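You operate a simulated robot arm through the tools that you are given. There is no shell and no other tool. Be economical: measure what you need, move in short steps, check, and stop when the job is done.

Carry out the task below with a simulated robot arm. There is one attempt and no reset: what you move stays moved.

Task
Screw the three bolts down in their holders.
Fine: each all the way down; then slide the loose white-banded holder over to the marking machine.
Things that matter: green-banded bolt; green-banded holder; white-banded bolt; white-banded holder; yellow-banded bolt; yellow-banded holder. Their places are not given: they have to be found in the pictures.

It is judged by the outcome, as a careful person would: the job done as asked, and still so three seconds after it is handed in. It fails if anything else is knocked over, pushed out of place, dropped, spilled or broken.

Robot
A 7-joint arm with a two-finger parallel gripper, fixed in place. Base frame: the origin is at the foot of the arm, x ahead of it, y to its left, z up; the work surface is at about z = 0. Lengths are in cm, angles in degrees, forces in N, time in s.
With the tool pointing down near the work surface it reaches from about 24 to 62 cm from the base axis. Its first joint turns from -66.0 to 66.0 degrees. Payload 2.6 kg.
Tool frame: the origin (TCP) lies between the finger pads and is the grasp point; the fingertips stand 3 cm ahead of it; z points along the fingers, y is the line along which they close. The gripper opens to 9.4 cm. The fingers are 2.8 cm wide and 1 cm thick; the gripper's body (5 by 9.6 cm) begins 5.5 cm behind the TCP.
Orientation is that of the tool frame in the base frame, as [roll, pitch, yaw] about the fixed x, y, z axes, in that order (R = Rz(yaw) Ry(pitch) Rx(roll)). With the fingers straight down and closing along the base's y, the tool's x points along the base's -x, its y along +y and its z along -z.

Tools
- The arm moves only by the tool send_rows. Its argument "plan" is a list of rows, each a list of 7 numbers: the shift along the tool's x, y, z in units of 200 mm (1.0 is 200 mm), then the turn, a rotation vector about the tool's x, y, z in units of 60 degrees (1.0 is 60 degrees), then the gripper command, from -1 (shut) to 1 (fully open), values between in proportion. In form: [[dx, dy, dz, ax, ay, az, fingers], ...]. A call has 1 to 8 rows; each row is the pose to reach, as a shift and turn from the pose commanded when the call began, along the tool's axes at that moment. A call with a number of a shift or a turn outside -1 to 1 is refused whole. A row lasts 0.2 s, in which the tool goes at most 5 cm and 8.6 degrees; a call with a longer step from one row to the next is refused whole, and so is a gripper value outside its range. Where a pose cannot be reached the arm comes as near as it can. A force on the tool above 70 N (or 10 N above the force at the start of the call, whichever is more), or a blocked arm, ends the call early, and 0.2 s more pass. The fingers move at their own pace (about 7.2 cm/s each) and stop on an object; they squeeze with about 39 N. The grip force told is the motor's: it shows also when the fingers shut on nothing. Time passes only in rows, and 0.2 s behind the last, so rows that repeat a pose let the fingers close. The reply holds the time, the measured pose of the TCP, the force on the tool along the base axes, the opening and the grip force, in the units named above and with some noise, with the torque about the TCP (base axes, N m) and any sound that the robot's microphone picked up, and new pictures: "show" is both (left out), scene, wrist or none.
- Cameras (640 x 400 px; columns grow to the right, rows downward): "scene" is fixed at [3.4, 42.97, 57.87]; the picture's right is [-0.80, -0.60, 0.00], its down [-0.26, 0.35, -0.90] and it looks along [0.54, -0.72, -0.44] (base axes); focal length 321 px, centre (320, 200). "wrist" rides on the gripper at [7.6, 1.4, -10.2] in the tool frame; the picture's right is [-0.18, 0.98, 0.00], its down [-0.75, -0.14, -0.64] and it looks along [-0.63, -0.12, 0.77] (tool axes); focal length 243 px, centre (320, 200).
- point_at(camera, pixels): for up to 12 pixels [column, row] of the newest picture of that camera ("zoom" is the newest enlarged one), the place [x, y, z] in the base frame of the surface seen there, good to about 0.2 cm. The clock stands still meanwhile.
- inspect(camera, box): a new picture of the part [left, top, right, bottom] of that camera's present view, enlarged. The clock stands still meanwhile.
- finish_job(): hands the job in; it is judged then, once.

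Work in short steps. Measure before you move; look again where a grasp or a placing could have gone wrong, and mend it. You have 80 turns and 200 pictures in all, those below and enlarged ones among them. Open the gripper and draw the arm clear of the work before you hand the job in, unless the task says otherwise; then end with one line.

The tools are called after "Emit:" by a JSON object that holds its "name" and its "arguments". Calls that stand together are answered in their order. send_rows: Moves the arm, as the interface text tells. Its arguments: {"type":"object","properties":{"plan":{"type":"array","items":{"type":"array","items":{"type":"number"}}},"show":{"type":"string","enum":["both","scene","wrist","none"]}},"required":["plan"]} The other tools are called the same way: point_at (camera, pixels) gives the place of the surface under pixels of a picture; inspect (camera, box) takes an enlarged picture of a part of a camera's view; finish_job () hands the job in.

At the start:

```text
t: 0.0
tcp_pos: [28.35, -8.54, 44.66]
ee_rot: [180.0, 0.0, 180.0]
ft_force: [-0.1, 0.1, 0.4]
wrist_torque: [-0.02, -0.01, -0.01]
finger_gap: 9.4
gripper_force: 0.1
```

scene: 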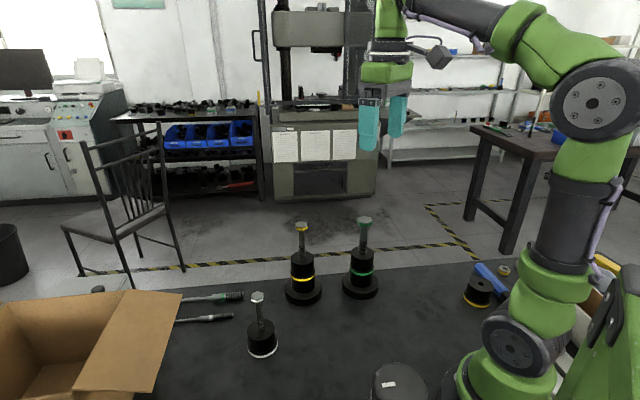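
wrist: 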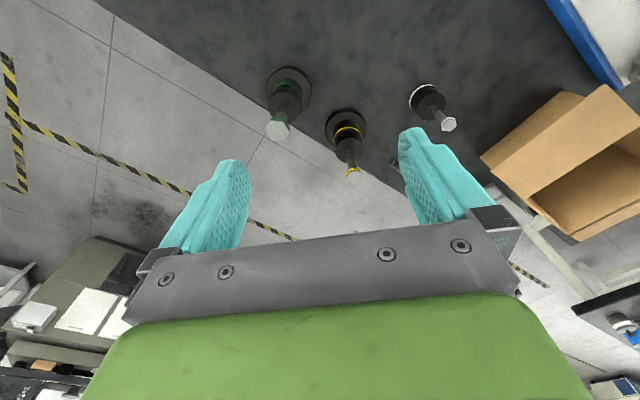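

The scene shows three bolts in holders: white near (260,320), yellow near (303,265), green near (364,260). I'll enlarge these and look for the marking machine.

Emit:
{"name": "inspect", "arguments": {"camera": "scene", "box": [230, 200, 400, 370]}}

Emit:
{"name": "inspect", "arguments": {"camera": "scene", "box": [360, 230, 640, 400]}}

Emit:
{"name": "inspect", "arguments": {"camera": "scene", "box": [0, 250, 260, 400]}}

Emit:
{"name": "point_at", "arguments": {"camera": "scene", "pixels": [[257, 297], [262, 320], [262, 352], [301, 226], [302, 258], [302, 297], [365, 219], [362, 250], [361, 290], [480, 285], [505, 270], [390, 380]]}}

```text
2.35 times, centred on (315, 285) of scene
```

zoom: 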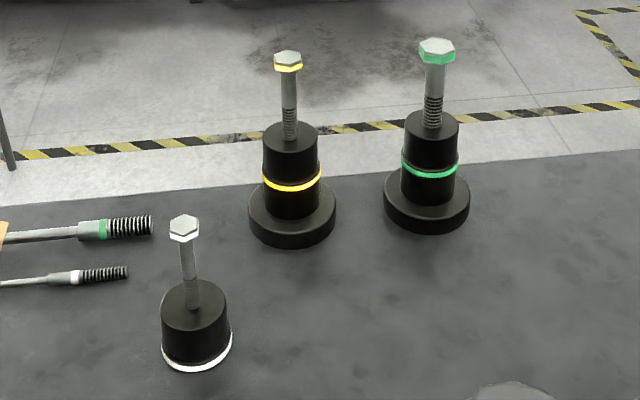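

```text
2.29 times, centred on (500, 315) of scene
```

zoom: 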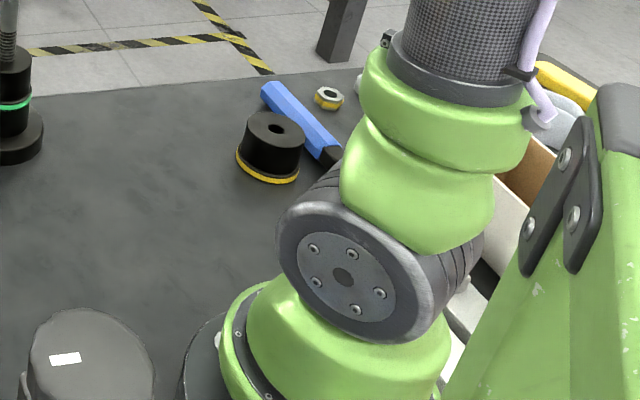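

```text
2.46 times, centred on (130, 325) of scene
```

zoom: 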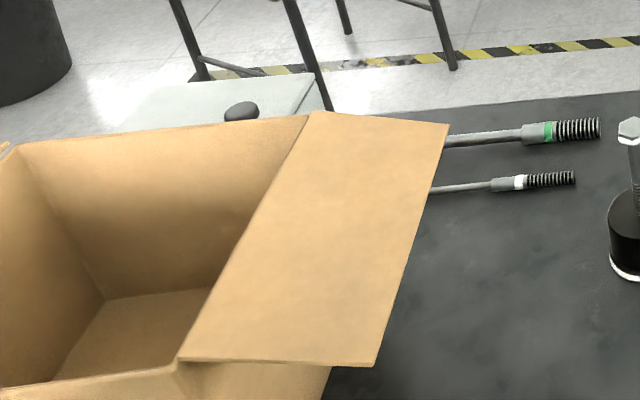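

```text
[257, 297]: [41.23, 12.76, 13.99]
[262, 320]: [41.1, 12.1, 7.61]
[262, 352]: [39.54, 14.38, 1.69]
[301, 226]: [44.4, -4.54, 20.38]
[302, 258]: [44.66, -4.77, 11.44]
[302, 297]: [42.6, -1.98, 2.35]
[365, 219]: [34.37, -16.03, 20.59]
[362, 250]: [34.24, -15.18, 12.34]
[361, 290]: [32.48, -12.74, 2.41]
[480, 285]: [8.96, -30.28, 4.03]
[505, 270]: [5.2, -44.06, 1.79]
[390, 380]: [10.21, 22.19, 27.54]
```

There are threaded tools with green and white bands, and a yellow-banded nut; they may tell the thread hand. I'll zoom closely on the threads and on the round labelled object.

Emit:
{"name": "inspect", "arguments": {"camera": "scene", "box": [180, 280, 260, 330]}}

Emit:
{"name": "inspect", "arguments": {"camera": "scene", "box": [245, 285, 277, 335]}}

Emit:
{"name": "inspect", "arguments": {"camera": "scene", "box": [280, 215, 325, 260]}}

Emit:
{"name": "inspect", "arguments": {"camera": "scene", "box": [343, 212, 388, 257]}}

Emit:
{"name": "inspect", "arguments": {"camera": "scene", "box": [360, 350, 440, 400]}}

Emit:
{"name": "inspect", "arguments": {"camera": "wrist", "box": [240, 60, 480, 190]}}

Emit:
{"name": "inspect", "arguments": {"camera": "scene", "box": [455, 255, 525, 310]}}

```text
8.00 times, centred on (220, 305) of scene
```

zoom: 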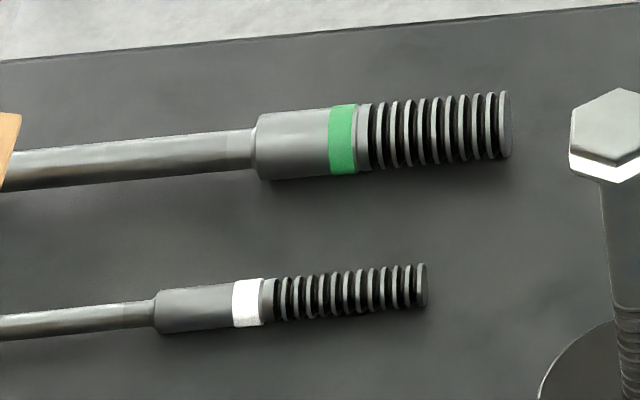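

```text
8.00 times, centred on (261, 310) of scene
```

zoom: 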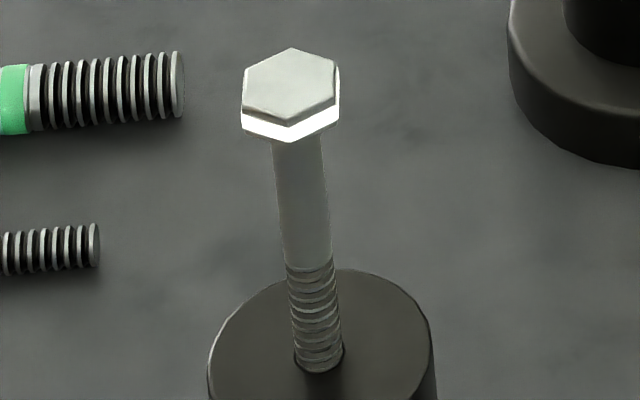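

```text
8.89 times, centred on (302, 238) of scene
```

zoom: 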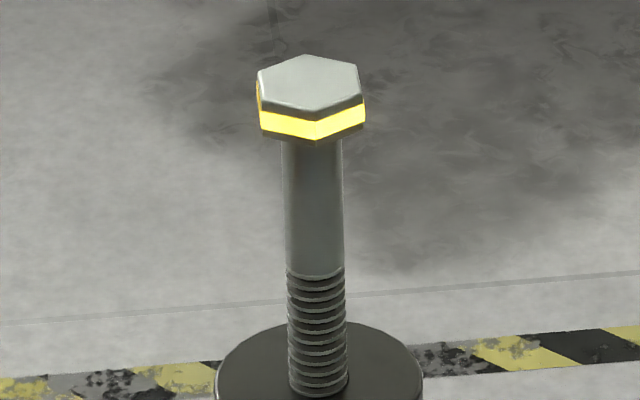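

```text
8.89 times, centred on (366, 234) of scene
```

zoom: 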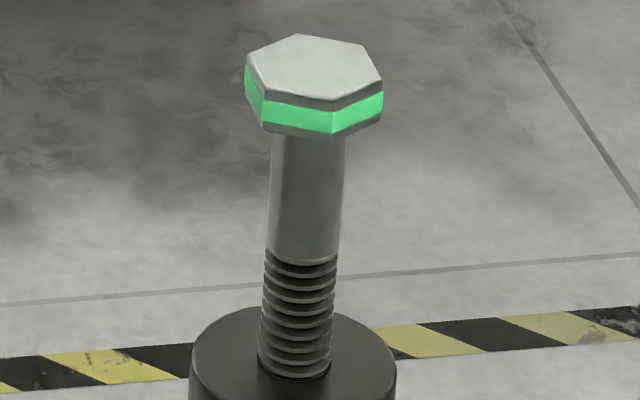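

```text
8.00 times, centred on (400, 375) of scene
```

zoom: 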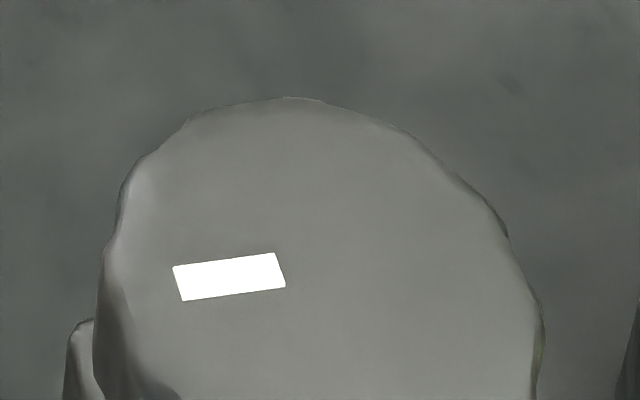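

```text
2.67 times, centred on (360, 125) of wrist
```

zoom: 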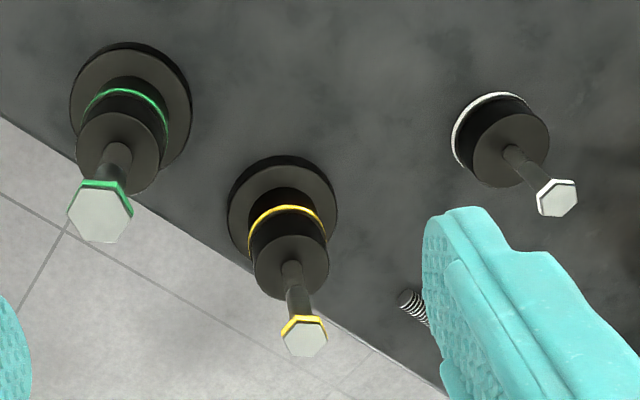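

```text
7.27 times, centred on (490, 282) of scene
```

zoom: 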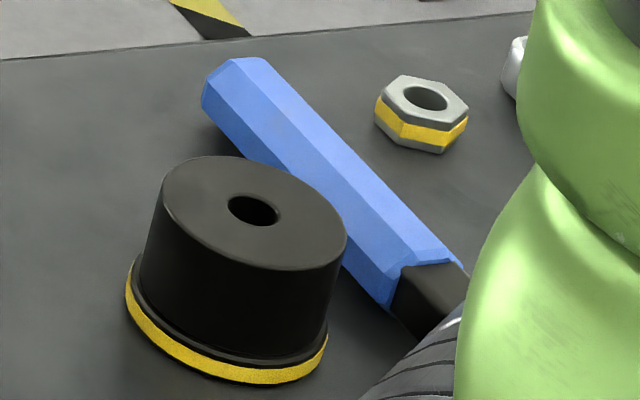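

Thread slopes are too small to be sure of from here, and the marking machine isn't clearly identified. I'll turn the wrist to look left (+y), toward the labelled object at about (10,22).

Emit:
{"name": "send_rows", "arguments": {"plan": [[0, 0.05, 0, 0, 0, -0.14, 1], [0, 0.1, 0, 0, 0, -0.28, 1], [0, 0.15, 0, 0, 0, -0.42, 1], [0, 0.2, 0, 0, 0, -0.56, 1], [0, 0.25, 0, 0, 0, -0.7, 1], [0, 0.3, 0, 0, 0, -0.84, 1], [0, 0.3, 0, 0, 0, -0.98, 1]]}}

```text
t: 1.6
tcp_pos: [28.27, -2.57, 44.61]
ee_rot: [-180.0, 0.0, -121.1]
ft_force: [0.3, -0.2, 0.4]
wrist_torque: [0.03, 0.0, 0.01]
finger_gap: 9.41
gripper_force: 0.0
```

scene: 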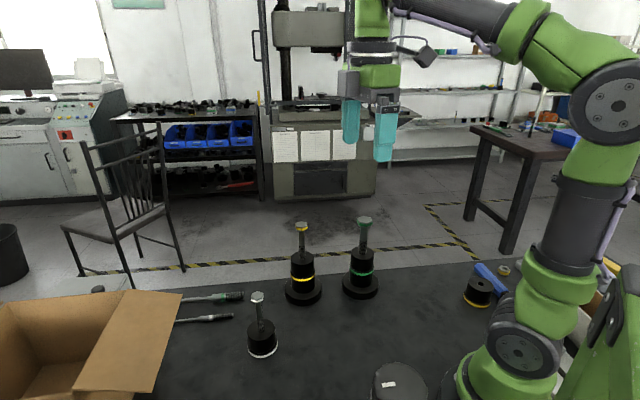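
wrist: 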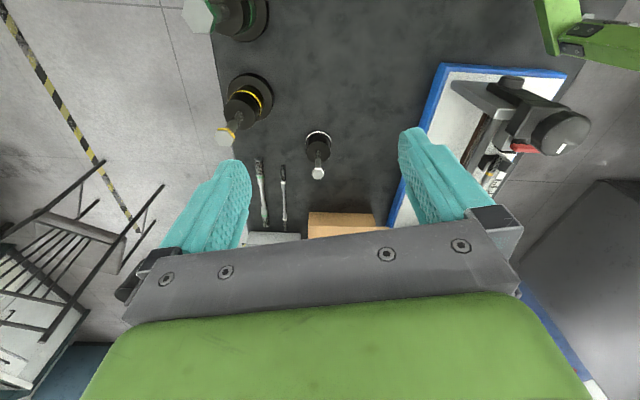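

The labelled object is a machine on a blue-edged plate (wrist px ~(500,120)). I'll enlarge it and measure it.

Emit:
{"name": "inspect", "arguments": {"camera": "wrist", "box": [380, 40, 620, 210]}}

Emit:
{"name": "point_at", "arguments": {"camera": "wrist", "pixels": [[442, 66], [428, 140], [393, 220], [415, 160], [468, 92], [510, 82], [560, 130], [492, 178], [565, 74], [318, 134], [318, 172], [440, 130]]}}

```text
2.35 times, centred on (500, 125) of wrist
```

zoom: 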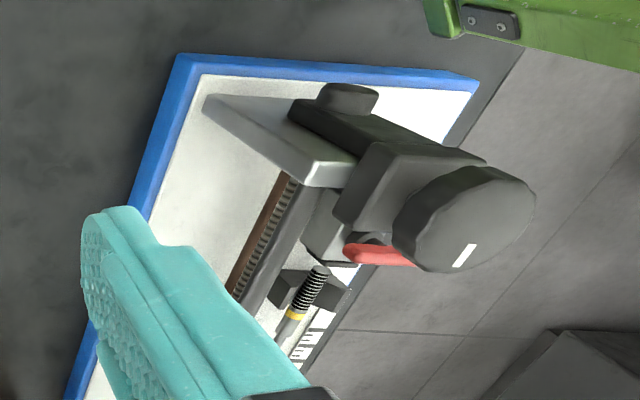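

```text
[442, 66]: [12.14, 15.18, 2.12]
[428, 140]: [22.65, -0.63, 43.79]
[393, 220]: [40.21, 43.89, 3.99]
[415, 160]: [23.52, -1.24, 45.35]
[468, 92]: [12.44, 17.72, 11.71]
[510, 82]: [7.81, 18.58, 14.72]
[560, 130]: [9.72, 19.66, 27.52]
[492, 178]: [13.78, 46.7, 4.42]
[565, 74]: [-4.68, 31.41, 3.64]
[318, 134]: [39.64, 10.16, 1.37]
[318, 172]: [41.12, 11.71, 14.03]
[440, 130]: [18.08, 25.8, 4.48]
```

I'll turn further to look at the machine squarely.

Emit:
{"name": "send_rows", "arguments": {"plan": [[0, 0, 0, 0, 0, -0.14, 1], [0, 0, 0, 0, 0, -0.28, 1], [0, 0, 0, 0, 0, -0.42, 1], [0, 0, 0, 0, 0, -0.56, 1], [0, 0, 0, 0, 0, -0.7, 1], [0, 0, 0, 0, 0, -0.84, 1], [0, 0, 0, 0, 0, -0.98, 1]], "show": "wrist"}}

```text
t: 3.2
tcp_pos: [28.37, -2.56, 44.66]
ee_rot: [180.0, -0.1, -62.3]
ft_force: [0.0, -0.1, 0.2]
wrist_torque: [0.0, 0.0, 0.01]
finger_gap: 9.4
gripper_force: 0.0
```

wrist: 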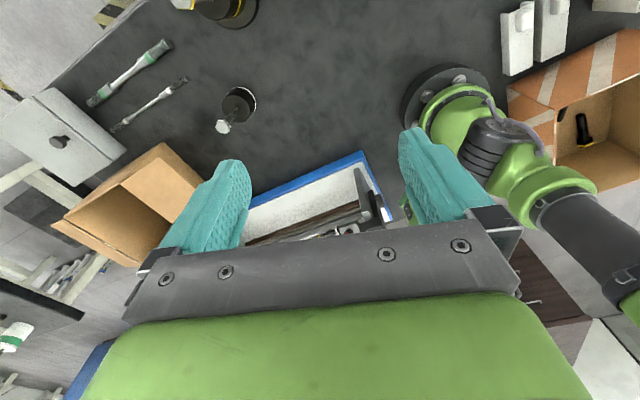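

I'll move above and beside the machine for a clear view.

Emit:
{"name": "send_rows", "arguments": {"plan": [[-0.18, 0, 0, 0, 0, 0, 1], [-0.36, 0, 0, 0, 0, 0, 1], [-0.54, 0, 0, 0, 0, 0, 1], [-0.72, 0, 0, 0, 0, 0, 1], [-0.85, 0, 0, 0, 0, 0, 1]], "show": "both"}}

```text
t: 4.4
tcp_pos: [20.48, 12.58, 44.55]
ee_rot: [-180.0, 0.0, -62.4]
ft_force: [-0.9, 0.4, -1.1]
wrist_torque: [0.01, -0.01, -0.02]
finger_gap: 9.4
gripper_force: 0.1
```

scene: 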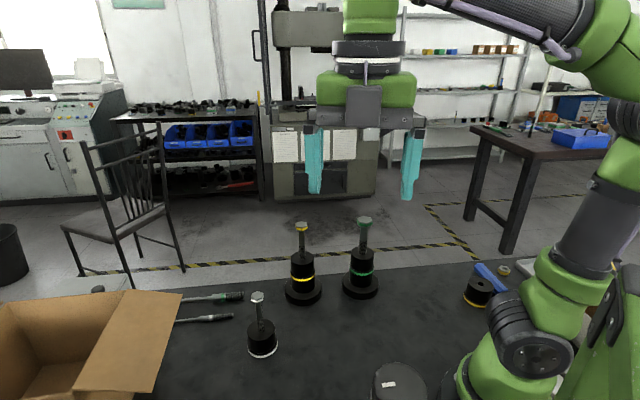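
wrist: 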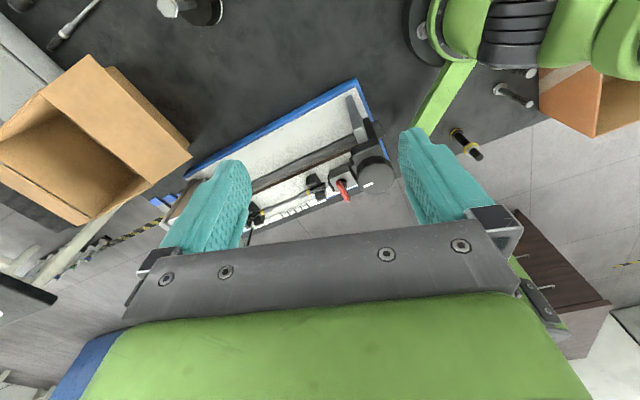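

Emit:
{"name": "inspect", "arguments": {"camera": "wrist", "box": [180, 70, 420, 230]}}

Emit:
{"name": "point_at", "arguments": {"camera": "wrist", "pixels": [[357, 81], [270, 135], [188, 178], [300, 140], [355, 105], [370, 138], [378, 175], [342, 190], [318, 182], [300, 170], [352, 155], [160, 200]]}}

```text
2.50 times, centred on (300, 150) of wrist
```

zoom: 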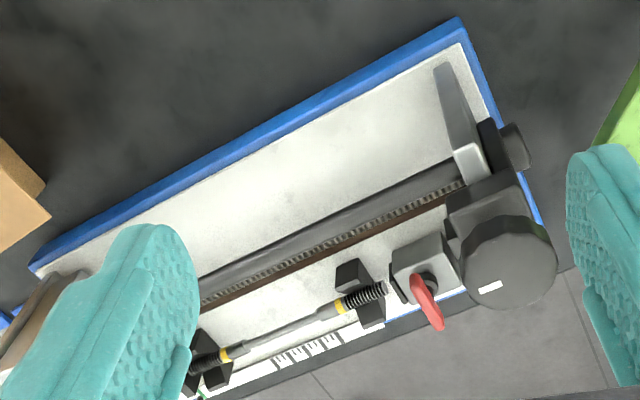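

```text
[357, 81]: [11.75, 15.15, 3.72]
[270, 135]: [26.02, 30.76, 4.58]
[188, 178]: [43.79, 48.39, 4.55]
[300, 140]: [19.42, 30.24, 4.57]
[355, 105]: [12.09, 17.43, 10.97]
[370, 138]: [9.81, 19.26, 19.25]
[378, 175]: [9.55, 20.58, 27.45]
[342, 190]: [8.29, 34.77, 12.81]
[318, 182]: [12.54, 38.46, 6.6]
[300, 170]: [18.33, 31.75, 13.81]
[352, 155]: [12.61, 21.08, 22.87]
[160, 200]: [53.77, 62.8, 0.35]
```

I need to check the other candidate, the white box with the black knob past the cardboard box. I'll move toward it, turning back.

Emit:
{"name": "send_rows", "arguments": {"plan": [[0, -0.22, 0, 0, 0, 0.14, 1], [0, -0.44, 0, 0, 0, 0.28, 1], [0, -0.66, 0, 0, 0, 0.42, 1], [0, -0.88, 0, 0, 0, 0.56, 1], [0, -1.0, 0, 0, 0, 0.7, 1], [0, -1.0, 0, 0, 0, 0.84, 1], [0, -1.0, 0, 0, 0, 0.98, 1]], "show": "both"}}

```text
t: 6.0
tcp_pos: [37.64, 21.62, 44.54]
ee_rot: [180.0, 0.1, -121.4]
ft_force: [-0.7, 0.1, 0.5]
wrist_torque: [0.01, 0.02, -0.03]
finger_gap: 9.38
gripper_force: 0.1
out of reach, approached as far as the arm can: row 5, 6, 7
```

scene: 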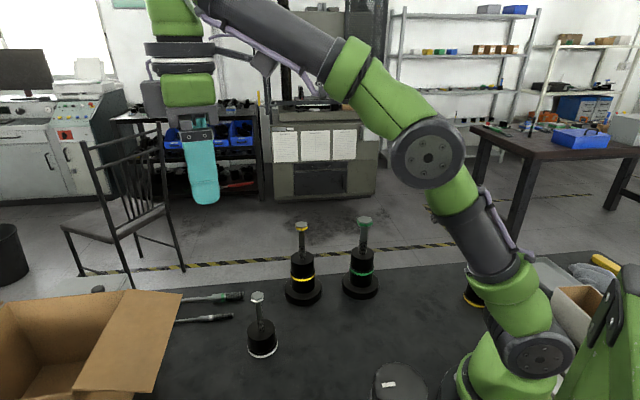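
wrist: 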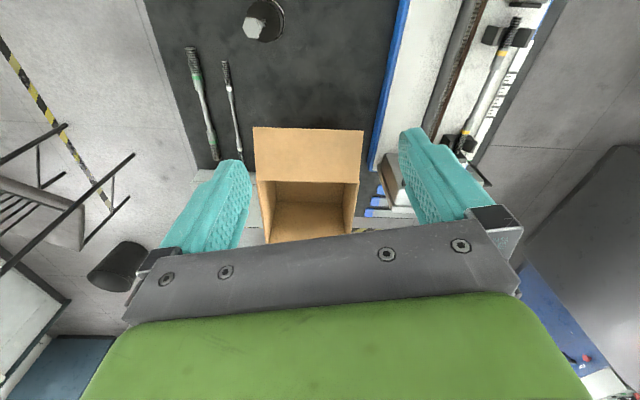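

Both gauges are visible from above here; I'll enlarge their thread ends and the yellow one on the machine bed, to read the thread hand.

Emit:
{"name": "inspect", "arguments": {"camera": "wrist", "box": [170, 35, 250, 85]}}

Emit:
{"name": "inspect", "arguments": {"camera": "wrist", "box": [470, 0, 550, 60]}}

Emit:
{"name": "inspect", "arguments": {"camera": "wrist", "box": [180, 130, 280, 200]}}

Emit:
{"name": "point_at", "arguments": {"camera": "wrist", "pixels": [[190, 50], [215, 158], [225, 65], [239, 158], [254, 130], [362, 130], [385, 110], [466, 60], [205, 180], [405, 10]]}}

```text
8.00 times, centred on (210, 60) of wrist
```

zoom: 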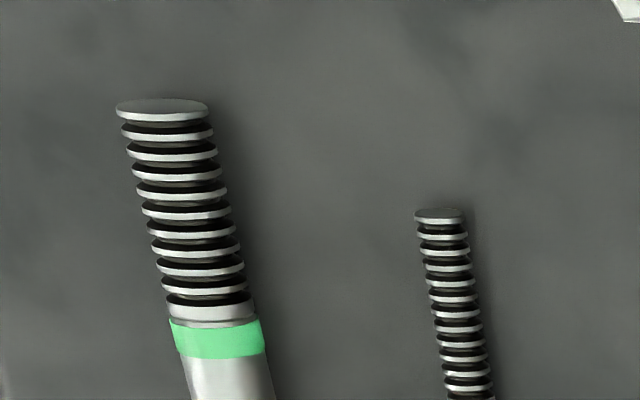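

```text
6.67 times, centred on (510, 30) of wrist
```

zoom: 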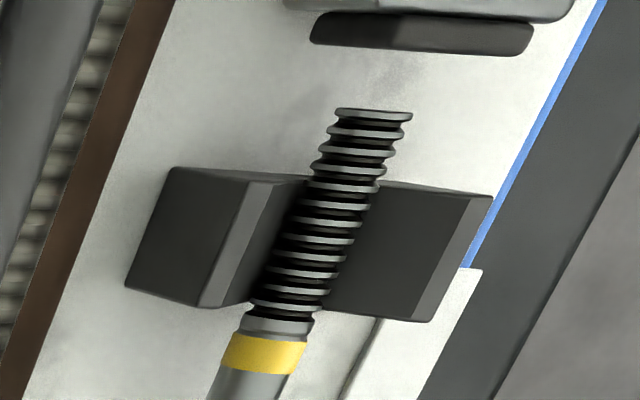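

```text
5.71 times, centred on (230, 165) of wrist
```

zoom: 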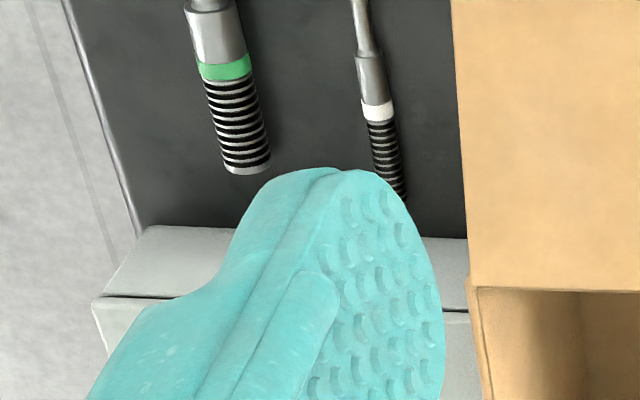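

```text
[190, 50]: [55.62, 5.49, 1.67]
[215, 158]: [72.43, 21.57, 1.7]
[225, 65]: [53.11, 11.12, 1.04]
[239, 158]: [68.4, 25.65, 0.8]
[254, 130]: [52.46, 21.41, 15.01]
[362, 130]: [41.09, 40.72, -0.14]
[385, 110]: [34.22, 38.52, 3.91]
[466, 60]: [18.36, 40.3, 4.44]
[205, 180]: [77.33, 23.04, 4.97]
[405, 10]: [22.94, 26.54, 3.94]
```

I'll try still tighter zooms of the bolt threads in the scene view, since enlarged pictures appear freshly rendered.

Emit:
{"name": "inspect", "arguments": {"camera": "scene", "box": [252, 314, 272, 334]}}

Emit:
{"name": "inspect", "arguments": {"camera": "scene", "box": [292, 242, 312, 262]}}

Emit:
{"name": "inspect", "arguments": {"camera": "scene", "box": [353, 238, 373, 258]}}

```text
16.00 times, centred on (262, 324) of scene
```

zoom: 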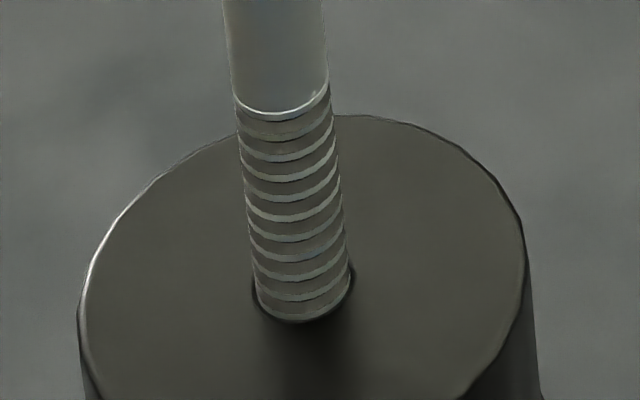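

```text
16.00 times, centred on (302, 252) of scene
```

zoom: 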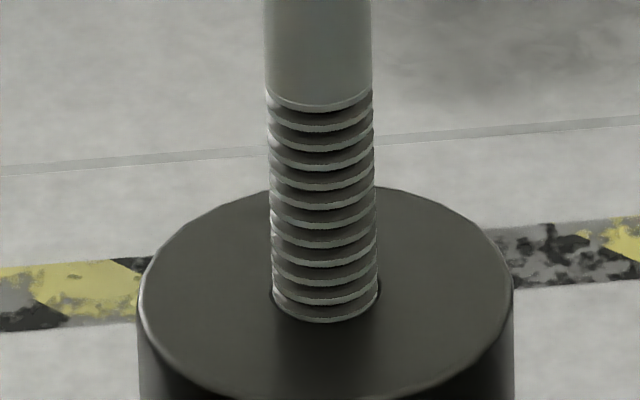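

```text
16.00 times, centred on (363, 248) of scene
```

zoom: 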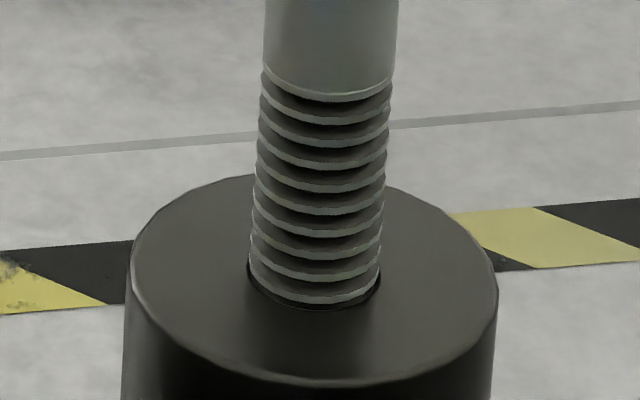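

White and yellow threads seem to rise to the right (right-hand). Green looks different; I'll zoom tighter on each.

Emit:
{"name": "inspect", "arguments": {"camera": "scene", "box": [358, 240, 368, 248]}}

Emit:
{"name": "inspect", "arguments": {"camera": "scene", "box": [297, 246, 307, 254]}}

Emit:
{"name": "inspect", "arguments": {"camera": "scene", "box": [256, 318, 266, 326]}}

```text
16.00 times, centred on (363, 244) of scene
```

zoom: 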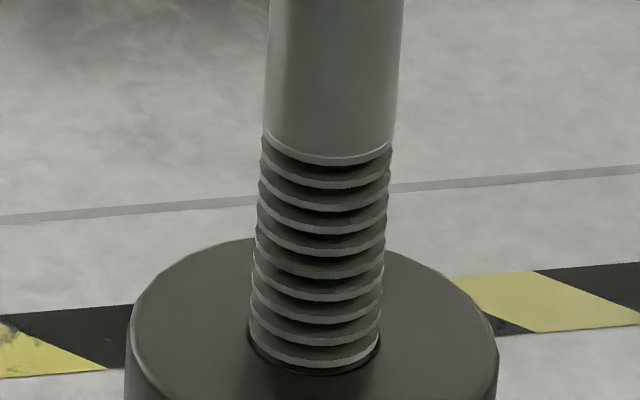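

```text
16.00 times, centred on (302, 250) of scene
```

zoom: 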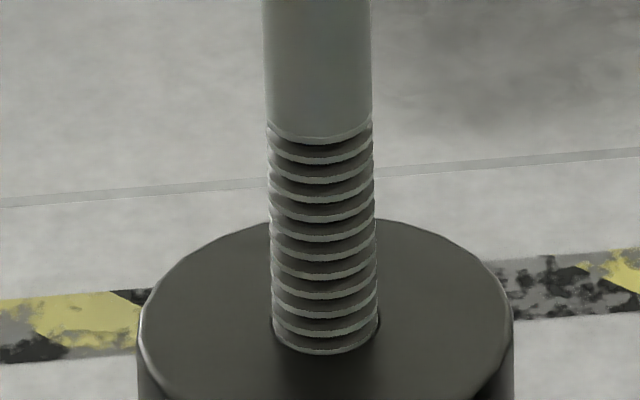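

```text
16.00 times, centred on (261, 322) of scene
```

zoom: 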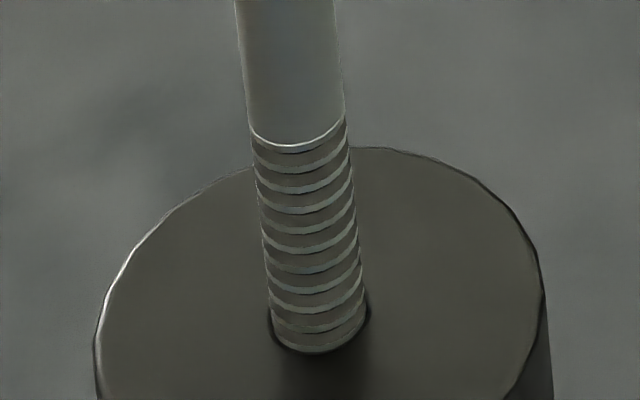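

From geometry of the enlarged views: yellow head at about (44.45,-4.75, top 20.5), flats facing ~42° mod 60; green at (34.4,-16.0, 20.7), flats ~45°; white at (41.5,12.3,14), flats ~43°. I go above yellow with the closing line on its flats (yaw about -108).

Emit:
{"name": "send_rows", "arguments": {"plan": [[0.135, -0.139, 0.1, 0, 0, -0.04, 1], [0.27, -0.279, 0.2, 0, 0, -0.08, 1], [0.405, -0.418, 0.3, 0, 0, -0.12, 1], [0.54, -0.558, 0.4, 0, 0, -0.16, 1], [0.675, -0.697, 0.5, 0, 0, -0.2, 1], [0.81, -0.837, 0.6, 0, 0, -0.223, 1], [0.945, -0.976, 0.7, 0, 0, -0.223, 1]]}}

```text
t: 7.6
tcp_pos: [44.43, -4.7, 30.42]
ee_rot: [179.9, 0.0, -107.6]
ft_force: [0.4, 0.1, -0.6]
wrist_torque: [-0.02, 0.04, 0.02]
finger_gap: 9.38
gripper_force: 0.1
```

scene: 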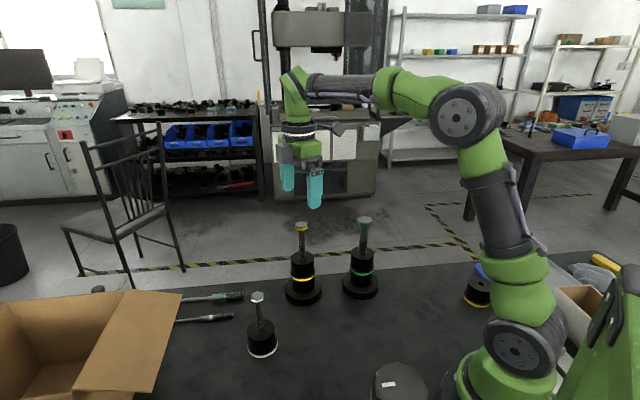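
wrist: 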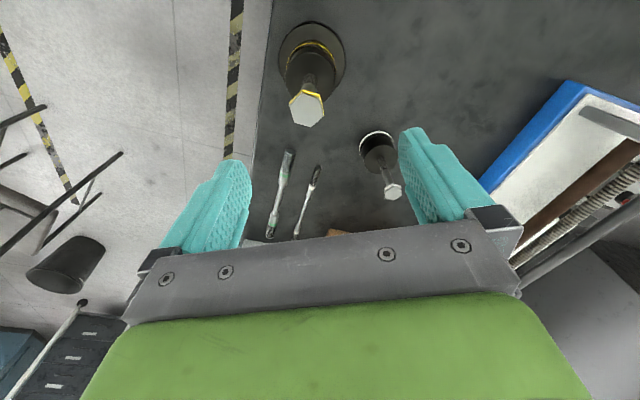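

The yellow head is centred between the fingers at wrist px (308,107); I check its position and flat alignment.

Emit:
{"name": "inspect", "arguments": {"camera": "wrist", "box": [270, 20, 350, 140]}}

Emit:
{"name": "point_at", "arguments": {"camera": "wrist", "pixels": [[308, 108], [302, 95], [318, 108], [298, 108], [308, 118], [312, 75], [335, 62], [280, 60]]}}

```text
3.33 times, centred on (310, 80) of wrist
```

zoom: 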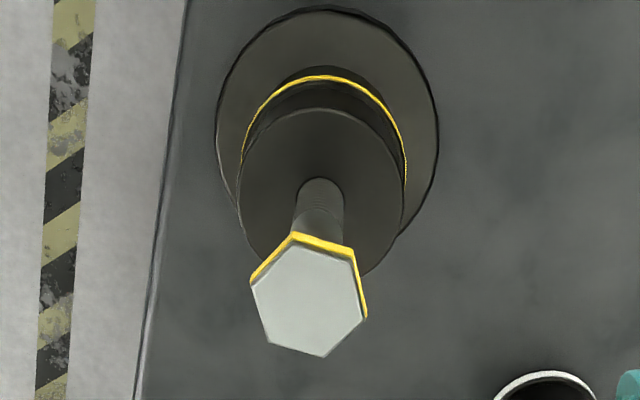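

```text
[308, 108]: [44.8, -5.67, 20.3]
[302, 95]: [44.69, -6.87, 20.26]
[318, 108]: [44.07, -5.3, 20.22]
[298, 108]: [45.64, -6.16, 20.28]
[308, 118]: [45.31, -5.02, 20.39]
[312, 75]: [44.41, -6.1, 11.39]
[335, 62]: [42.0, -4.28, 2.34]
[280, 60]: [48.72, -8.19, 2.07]
```

Emit:
{"name": "point_at", "arguments": {"camera": "scene", "pixels": [[301, 225], [301, 224], [299, 225], [303, 225], [365, 219], [365, 218], [257, 296], [257, 294], [257, 298]]}}

Emit:
{"name": "point_at", "arguments": {"camera": "zoom", "pixels": [[296, 250], [350, 262], [362, 318], [325, 350], [270, 337], [256, 284], [309, 299]]}}

```text
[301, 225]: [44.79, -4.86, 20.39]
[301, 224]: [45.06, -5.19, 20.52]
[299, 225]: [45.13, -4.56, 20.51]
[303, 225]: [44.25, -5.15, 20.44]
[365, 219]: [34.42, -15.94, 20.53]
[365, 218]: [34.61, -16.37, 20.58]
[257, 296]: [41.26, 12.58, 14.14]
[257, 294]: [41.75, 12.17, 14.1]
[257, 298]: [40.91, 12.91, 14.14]
```

```text
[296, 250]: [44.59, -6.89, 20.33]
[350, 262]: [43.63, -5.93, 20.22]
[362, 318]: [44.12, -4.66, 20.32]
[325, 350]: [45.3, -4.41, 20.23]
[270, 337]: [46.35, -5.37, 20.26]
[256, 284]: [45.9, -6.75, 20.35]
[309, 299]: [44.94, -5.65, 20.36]
```

Wrist gives yellow head at (44.98,-5.67), scene (44.9,-5.0); I aim between and descend so the fingertips straddle the head, fingers open.

Emit:
{"name": "send_rows", "arguments": {"plan": [[0.0255, -0.035, 0.15, 0, 0, 0, 1], [0.0255, -0.035, 0.3, 0, 0, 0, 0.6], [0.0255, -0.035, 0.41, 0, 0, 0, 0.2], [0.0255, -0.035, 0.41, 0, 0, 0, 0]]}}

Emit:
{"name": "inspect", "arguments": {"camera": "scene", "box": [260, 170, 340, 250]}}

Emit:
{"name": "inspect", "arguments": {"camera": "wrist", "box": [200, 20, 440, 220]}}

```text
t: 8.6
tcp_pos: [45.07, -5.35, 22.26]
ee_rot: [-180.0, -0.1, -107.8]
ft_force: [-0.5, 0.4, -0.3]
wrist_torque: [0.03, -0.03, 0.0]
finger_gap: 4.7
gripper_force: 0.0
```

scene: 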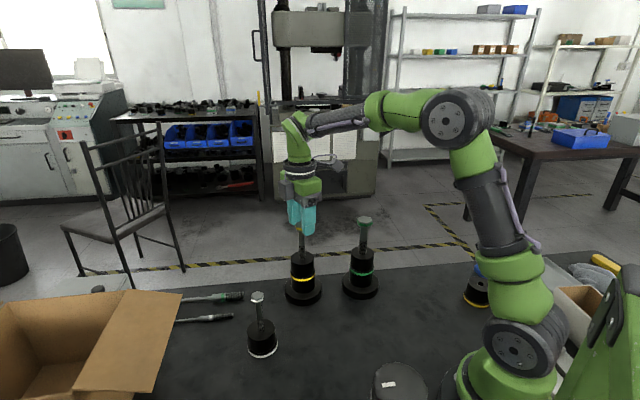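
wrist: 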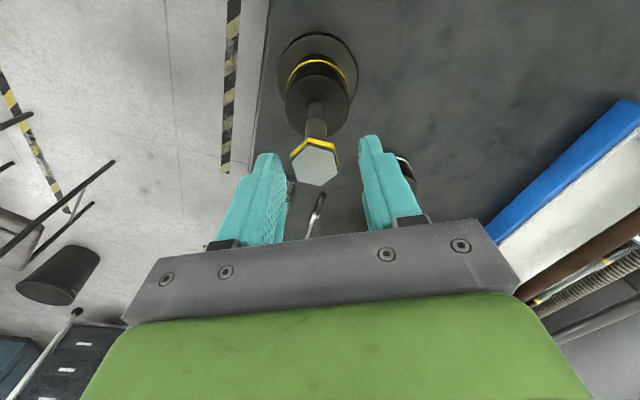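

```text
5.00 times, centred on (300, 210) of scene
```

zoom: 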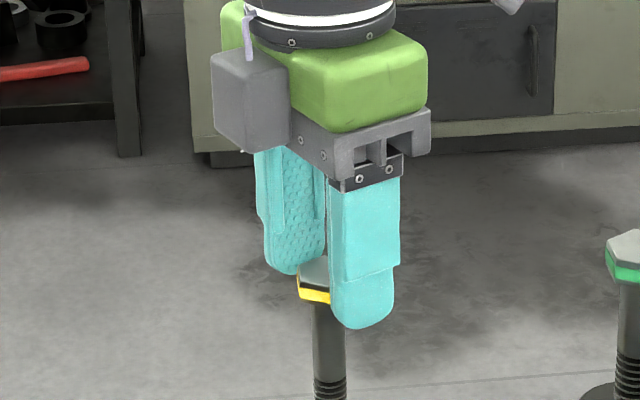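

```text
2.00 times, centred on (320, 120) of wrist
```

zoom: 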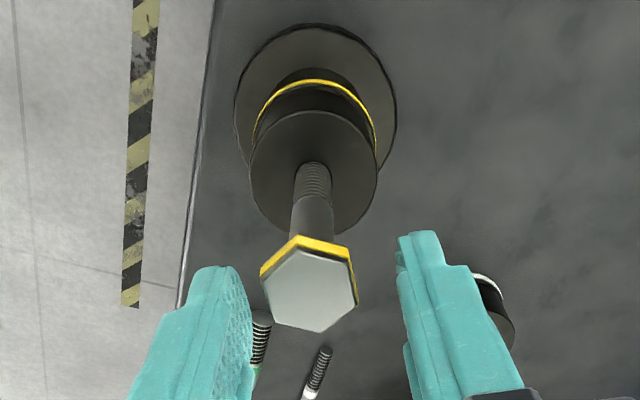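

The head lies between the pads, about centred. I close on it.

Emit:
{"name": "send_rows", "arguments": {"plan": [[0, 0, 0, 0, 0, 0, -1], [0, 0, 0, 0, 0, 0, -1], [0, 0, 0, 0, 0, 0, -1]], "show": "none"}}

Emit:
{"name": "inspect", "arguments": {"camera": "scene", "box": [272, 195, 332, 265]}}

Emit:
{"name": "inspect", "arguments": {"camera": "wrist", "box": [260, 40, 380, 190]}}

```text
t: 9.4
tcp_pos: [45.28, -5.68, 22.32]
ee_rot: [-179.5, -0.1, -107.5]
ft_force: [34.2, -7.2, -8.0]
wrist_torque: [0.0, -0.64, 0.05]
finger_gap: 2.54
gripper_force: 39.1
```

```text
5.71 times, centred on (302, 230) of scene
```

zoom: 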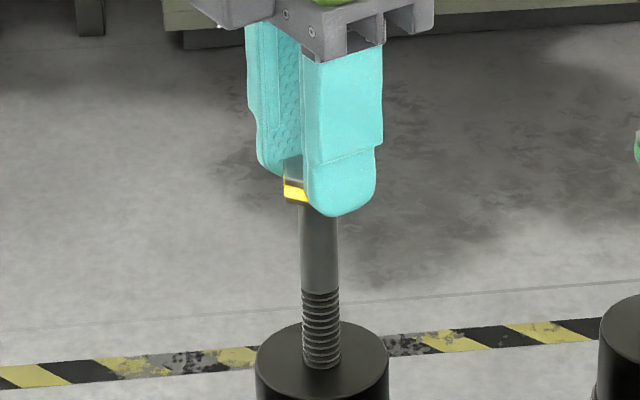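

```text
2.67 times, centred on (320, 115) of wrist
```

zoom: 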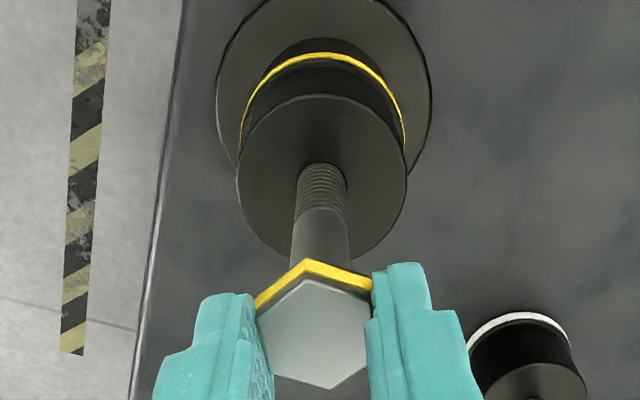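

Held on the flats (gap 2.54). There's a 34 N side load, so I recentre by about 0.35 cm along the closing line, then turn a small clockwise trial of 17°.

Emit:
{"name": "send_rows", "arguments": {"plan": [[0.005, -0.017, 0, 0, 0, 0, -1], [0.005, -0.017, 0, 0, 0, 0, -1], [0.005, -0.017, 0, 0, 0, 0.1, -1], [0.005, -0.017, 0, 0, 0, 0.2, -1], [0.005, -0.017, 0, 0, 0, 0.3, -1], [0.005, -0.017, 0, 0, 0, 0.3, -1]], "show": "none"}}

Emit:
{"name": "inspect", "arguments": {"camera": "scene", "box": [272, 195, 332, 265]}}

```text
t: 10.8
tcp_pos: [45.18, -5.61, 22.15]
ee_rot: [179.8, 0.0, -125.9]
ft_force: [-2.9, 3.0, -5.2]
wrist_torque: [0.11, 0.21, -0.03]
finger_gap: 2.55
gripper_force: 39.3
```

```text
5.71 times, centred on (302, 230) of scene
```

zoom: 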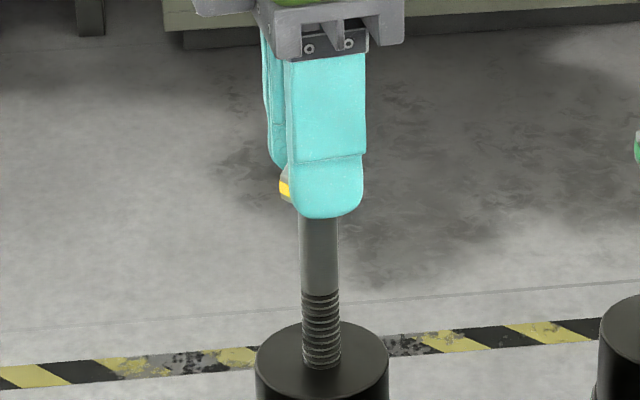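

It turned with little torque and the TCP sank about 0.1–0.2 cm. I continue 60° clockwise.

Emit:
{"name": "send_rows", "arguments": {"plan": [[0, 0, 0, 0, 0, 0.14, -1], [0, 0, 0, 0, 0, 0.28, -1], [0, 0, 0, 0, 0, 0.42, -1], [0, 0, 0, 0, 0, 0.56, -1], [0, 0, 0, 0, 0, 0.7, -1], [0, 0, 0, 0, 0, 0.84, -1], [0, 0, 0, 0, 0, 0.98, -1]], "show": "none"}}

Emit:
{"name": "inspect", "arguments": {"camera": "scene", "box": [272, 195, 332, 265]}}

```text
t: 12.4
tcp_pos: [45.24, -5.67, 22.05]
ee_rot: [180.0, -0.3, 175.3]
ft_force: [3.9, 1.8, -28.8]
wrist_torque: [0.05, -0.12, 0.13]
finger_gap: 2.53
gripper_force: 38.5
```

```text
5.71 times, centred on (302, 230) of scene
```

zoom: 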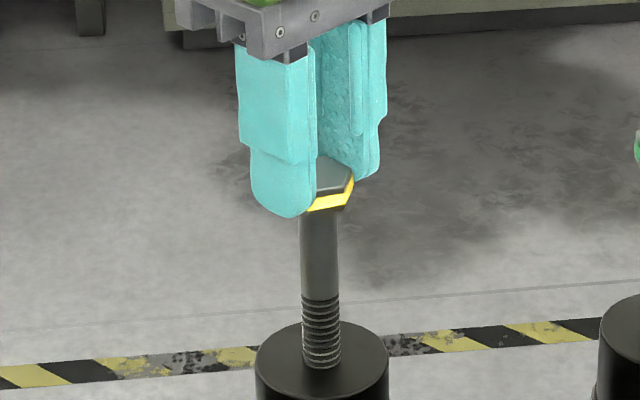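

The shank end dropped ~7 zoom px (≈0.3 cm) and the tool is being pulled down (28.8 N), so clockwise drives yellow in at very roughly 1 cm per turn. I continue clockwise, following down.

Emit:
{"name": "send_rows", "arguments": {"plan": [[0, 0, 0.012, 0, 0, 0.14, -1], [0, 0, 0.014, 0, 0, 0.28, -1], [0, 0, 0.016, 0, 0, 0.42, -1], [0, 0, 0.018, 0, 0, 0.56, -1], [0, 0, 0.02, 0, 0, 0.7, -1], [0, 0, 0.022, 0, 0, 0.85, -1], [0, 0, 0.022, 0, 0, 0.99, -1]], "show": "none"}}

Emit:
{"name": "inspect", "arguments": {"camera": "scene", "box": [272, 195, 332, 265]}}

```text
refused: row 6 steps farther than a row can; nothing moved
```

```text
5.71 times, centred on (302, 230) of scene
```

zoom: 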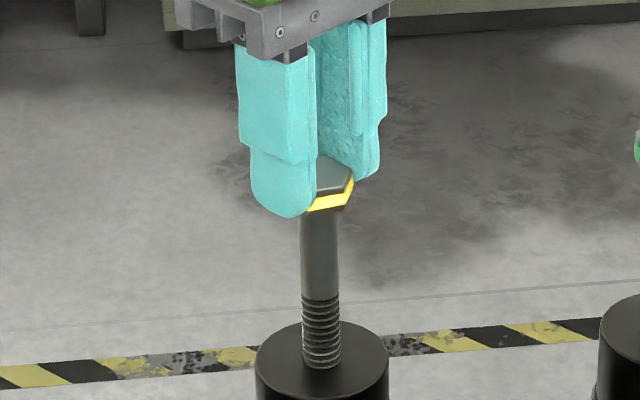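

The 0.15 step was too large (8.6° = 0.143); I resend with even 0.14 steps.

Emit:
{"name": "send_rows", "arguments": {"plan": [[0, 0, 0.012, 0, 0, 0.14, -1], [0, 0, 0.014, 0, 0, 0.28, -1], [0, 0, 0.016, 0, 0, 0.42, -1], [0, 0, 0.018, 0, 0, 0.56, -1], [0, 0, 0.02, 0, 0, 0.7, -1], [0, 0, 0.022, 0, 0, 0.84, -1], [0, 0, 0.022, 0, 0, 0.98, -1], [0, 0, 0.022, 0, 0, 1.0, -1]], "show": "none"}}

Emit:
{"name": "inspect", "arguments": {"camera": "scene", "box": [272, 195, 332, 265]}}

```text
t: 14.2
tcp_pos: [45.32, -5.56, 21.8]
ee_rot: [-179.9, 0.0, 115.2]
ft_force: [-17.1, -1.5, -2.7]
wrist_torque: [0.42, 0.7, 0.07]
finger_gap: 2.54
gripper_force: 39.1
```

```text
5.71 times, centred on (302, 230) of scene
```

zoom: 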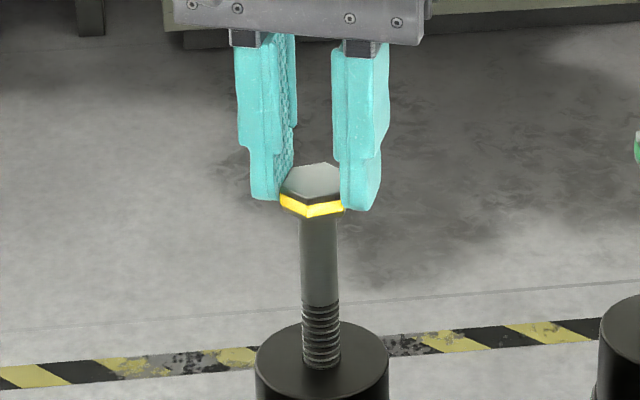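

Bolt has dropped about 0.65 cm in 154° (≈1.5 cm/turn), with ~3 cm of thread still showing. I keep turning clockwise, following down and easing the side load.

Emit:
{"name": "send_rows", "arguments": {"plan": [[0.002, -0.005, 0.002, 0, 0, 0.14, -1], [0.002, -0.005, 0.004, 0, 0, 0.28, -1], [0.002, -0.005, 0.006, 0, 0, 0.42, -1], [0.002, -0.005, 0.008, 0, 0, 0.56, -1], [0.002, -0.005, 0.01, 0, 0, 0.7, -1], [0.002, -0.005, 0.012, 0, 0, 0.84, -1], [0.002, -0.005, 0.0125, 0, 0, 0.98, -1]], "show": "none"}}

Emit:
{"name": "inspect", "arguments": {"camera": "scene", "box": [272, 195, 332, 265]}}

```text
t: 15.8
tcp_pos: [45.14, -5.69, 21.61]
ee_rot: [179.9, 0.0, 56.4]
ft_force: [1.5, -4.9, -12.7]
wrist_torque: [-0.39, -0.09, 0.09]
finger_gap: 2.56
gripper_force: 38.6
```

```text
5.71 times, centred on (302, 230) of scene
```

zoom: 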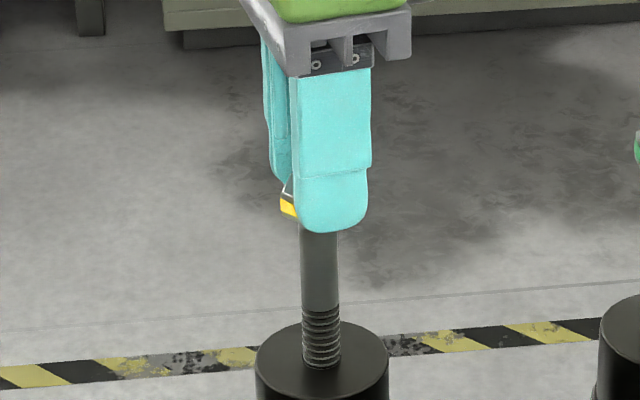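

Still turning freely and descending. I continue to find how far the wrist goes.

Emit:
{"name": "send_rows", "arguments": {"plan": [[0, 0, 0.008, 0, 0, 0.14, -1], [0, 0, 0.01, 0, 0, 0.28, -1], [0, 0, 0.012, 0, 0, 0.42, -1], [0, 0, 0.014, 0, 0, 0.56, -1], [0, 0, 0.016, 0, 0, 0.7, -1], [0, 0, 0.018, 0, 0, 0.84, -1], [0, 0, 0.018, 0, 0, 0.98, -1]], "show": "none"}}

Emit:
{"name": "inspect", "arguments": {"camera": "scene", "box": [272, 195, 332, 265]}}

```text
t: 17.4
tcp_pos: [45.19, -5.67, 21.31]
ee_rot: [-179.9, -0.1, -2.4]
ft_force: [-11.4, -2.6, 12.6]
wrist_torque: [-0.03, 0.68, 0.0]
finger_gap: 2.54
gripper_force: 39.1
```

```text
5.71 times, centred on (302, 230) of scene
```

zoom: 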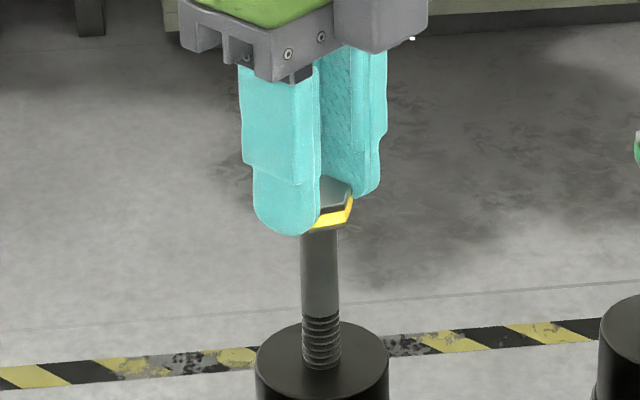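

Bolt is down 1.2 cm after 272°, turning torque is near nil. To save strokes I'll try rolling the head between slightly opened pads: one pad pressed moving +x, the other moving -x, both turning it clockwise.

Emit:
{"name": "send_rows", "arguments": {"plan": [[0, 0, 0.005, 0, 0, 0, -0.234], [-0.06, 0, 0.005, 0, 0, 0, -0.234], [-0.06, 0.034, 0.005, 0, 0, 0, -0.234], [0.06, 0.034, 0.015, 0, 0, 0, -0.234], [0.06, -0.034, 0.02, 0, 0, 0, -0.234], [-0.06, -0.034, 0.03, 0, 0, 0, -0.234], [0, 0, 0.03, 0, 0, 0, -0.234]], "show": "none"}}

Emit:
{"name": "inspect", "arguments": {"camera": "scene", "box": [272, 195, 332, 265]}}

Emit:
{"name": "inspect", "arguments": {"camera": "wrist", "box": [260, 40, 380, 190]}}

```text
t: 19.0
tcp_pos: [45.26, -5.61, 20.72]
ee_rot: [180.0, 0.0, -2.2]
ft_force: [-0.4, 0.2, -0.1]
wrist_torque: [0.03, 0.02, -0.01]
finger_gap: 3.58
gripper_force: 0.1
```

```text
5.71 times, centred on (302, 230) of scene
```

zoom: 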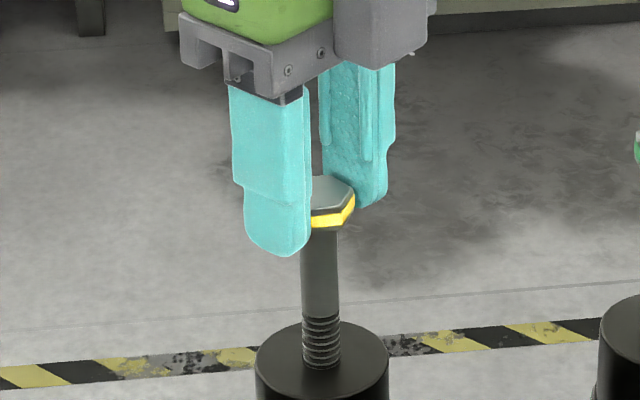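

```text
2.67 times, centred on (320, 115) of wrist
```

zoom: 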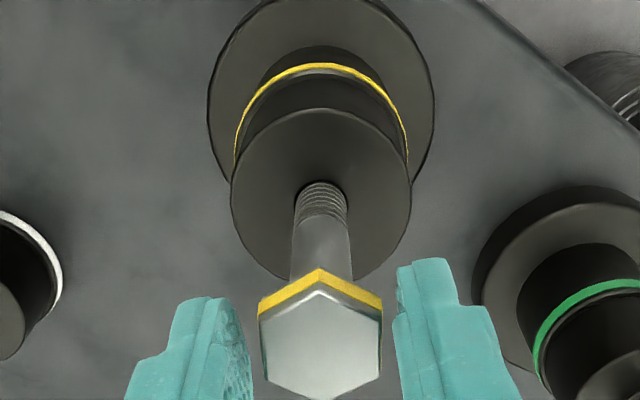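

The head stayed put (shank end still ~316), so the quick pass slipped. One more trial, slower and pressed harder, ending in contact so I can read forces.

Emit:
{"name": "send_rows", "arguments": {"plan": [[-0.06, 0, 0, 0, 0, 0, -0.234], [-0.06, 0.046, 0, 0, 0, 0, -0.234], [-0.06, 0.046, 0, 0, 0, 0, -0.234], [-0.03, 0.046, 0.003, 0, 0, 0, -0.234], [0, 0.046, 0.006, 0, 0, 0, -0.234], [0.03, 0.046, 0.009, 0, 0, 0, -0.234], [0.06, 0.046, 0.012, 0, 0, 0, -0.234]], "show": "none"}}

Emit:
{"name": "inspect", "arguments": {"camera": "wrist", "box": [260, 40, 380, 190]}}

Emit:
{"name": "inspect", "arguments": {"camera": "scene", "box": [272, 195, 332, 265]}}

```text
t: 20.6
tcp_pos: [46.5, -6.43, 20.41]
ee_rot: [180.0, -0.1, -2.0]
ft_force: [4.7, 13.2, -2.9]
wrist_torque: [0.14, -0.23, -0.24]
finger_gap: 4.35
gripper_force: 6.6
```

```text
2.67 times, centred on (320, 115) of wrist
```

zoom: 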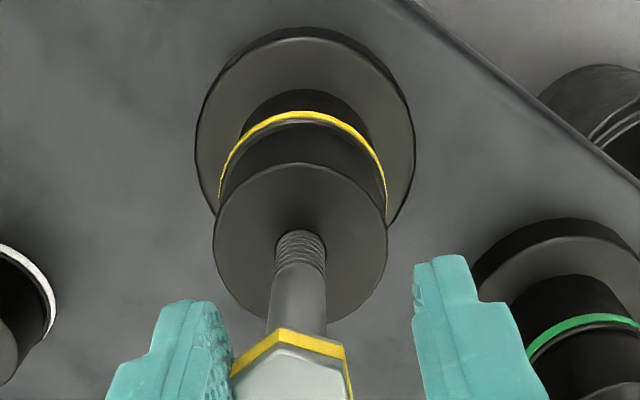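

```text
5.71 times, centred on (302, 230) of scene
```

zoom: 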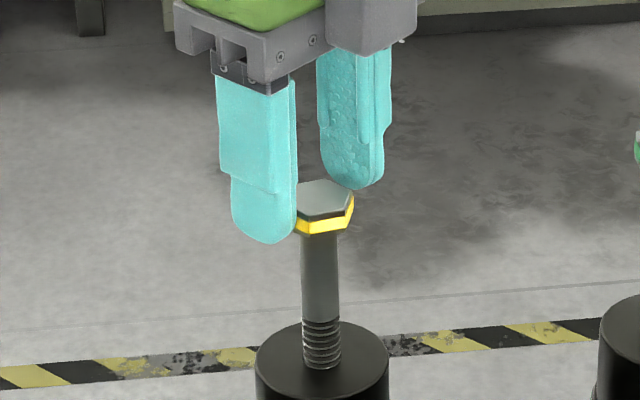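

That worked: the head turned about a flat and the shank end dropped ~4 px more, with only ~13 N side force. I run two slow passes per call, alternating pads.

Emit:
{"name": "send_rows", "arguments": {"plan": [[0, -0.092, 0, 0, 0, 0, -0.234], [-0.04, -0.092, 0.005, 0, 0, 0, -0.234], [-0.08, -0.092, 0.01, 0, 0, 0, -0.234], [-0.12, -0.092, 0.015, 0, 0, 0, -0.234], [-0.12, 0, 0.015, 0, 0, 0, -0.234], [-0.08, 0, 0.02, 0, 0, 0, -0.234], [-0.04, 0, 0.025, 0, 0, 0, -0.234], [0, 0, 0.03, 0, 0, 0, -0.234]], "show": "none"}}

Emit:
{"name": "inspect", "arguments": {"camera": "scene", "box": [272, 195, 332, 265]}}

```text
t: 22.4
tcp_pos: [46.48, -6.49, 19.82]
ee_rot: [-179.9, 0.1, -2.2]
ft_force: [-3.3, 11.8, 0.5]
wrist_torque: [0.21, 0.08, -0.1]
finger_gap: 4.25
gripper_force: 5.5
```

```text
5.71 times, centred on (302, 230) of scene
```

zoom: 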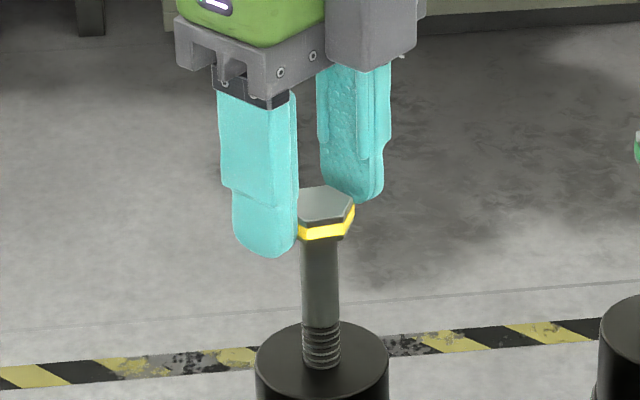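

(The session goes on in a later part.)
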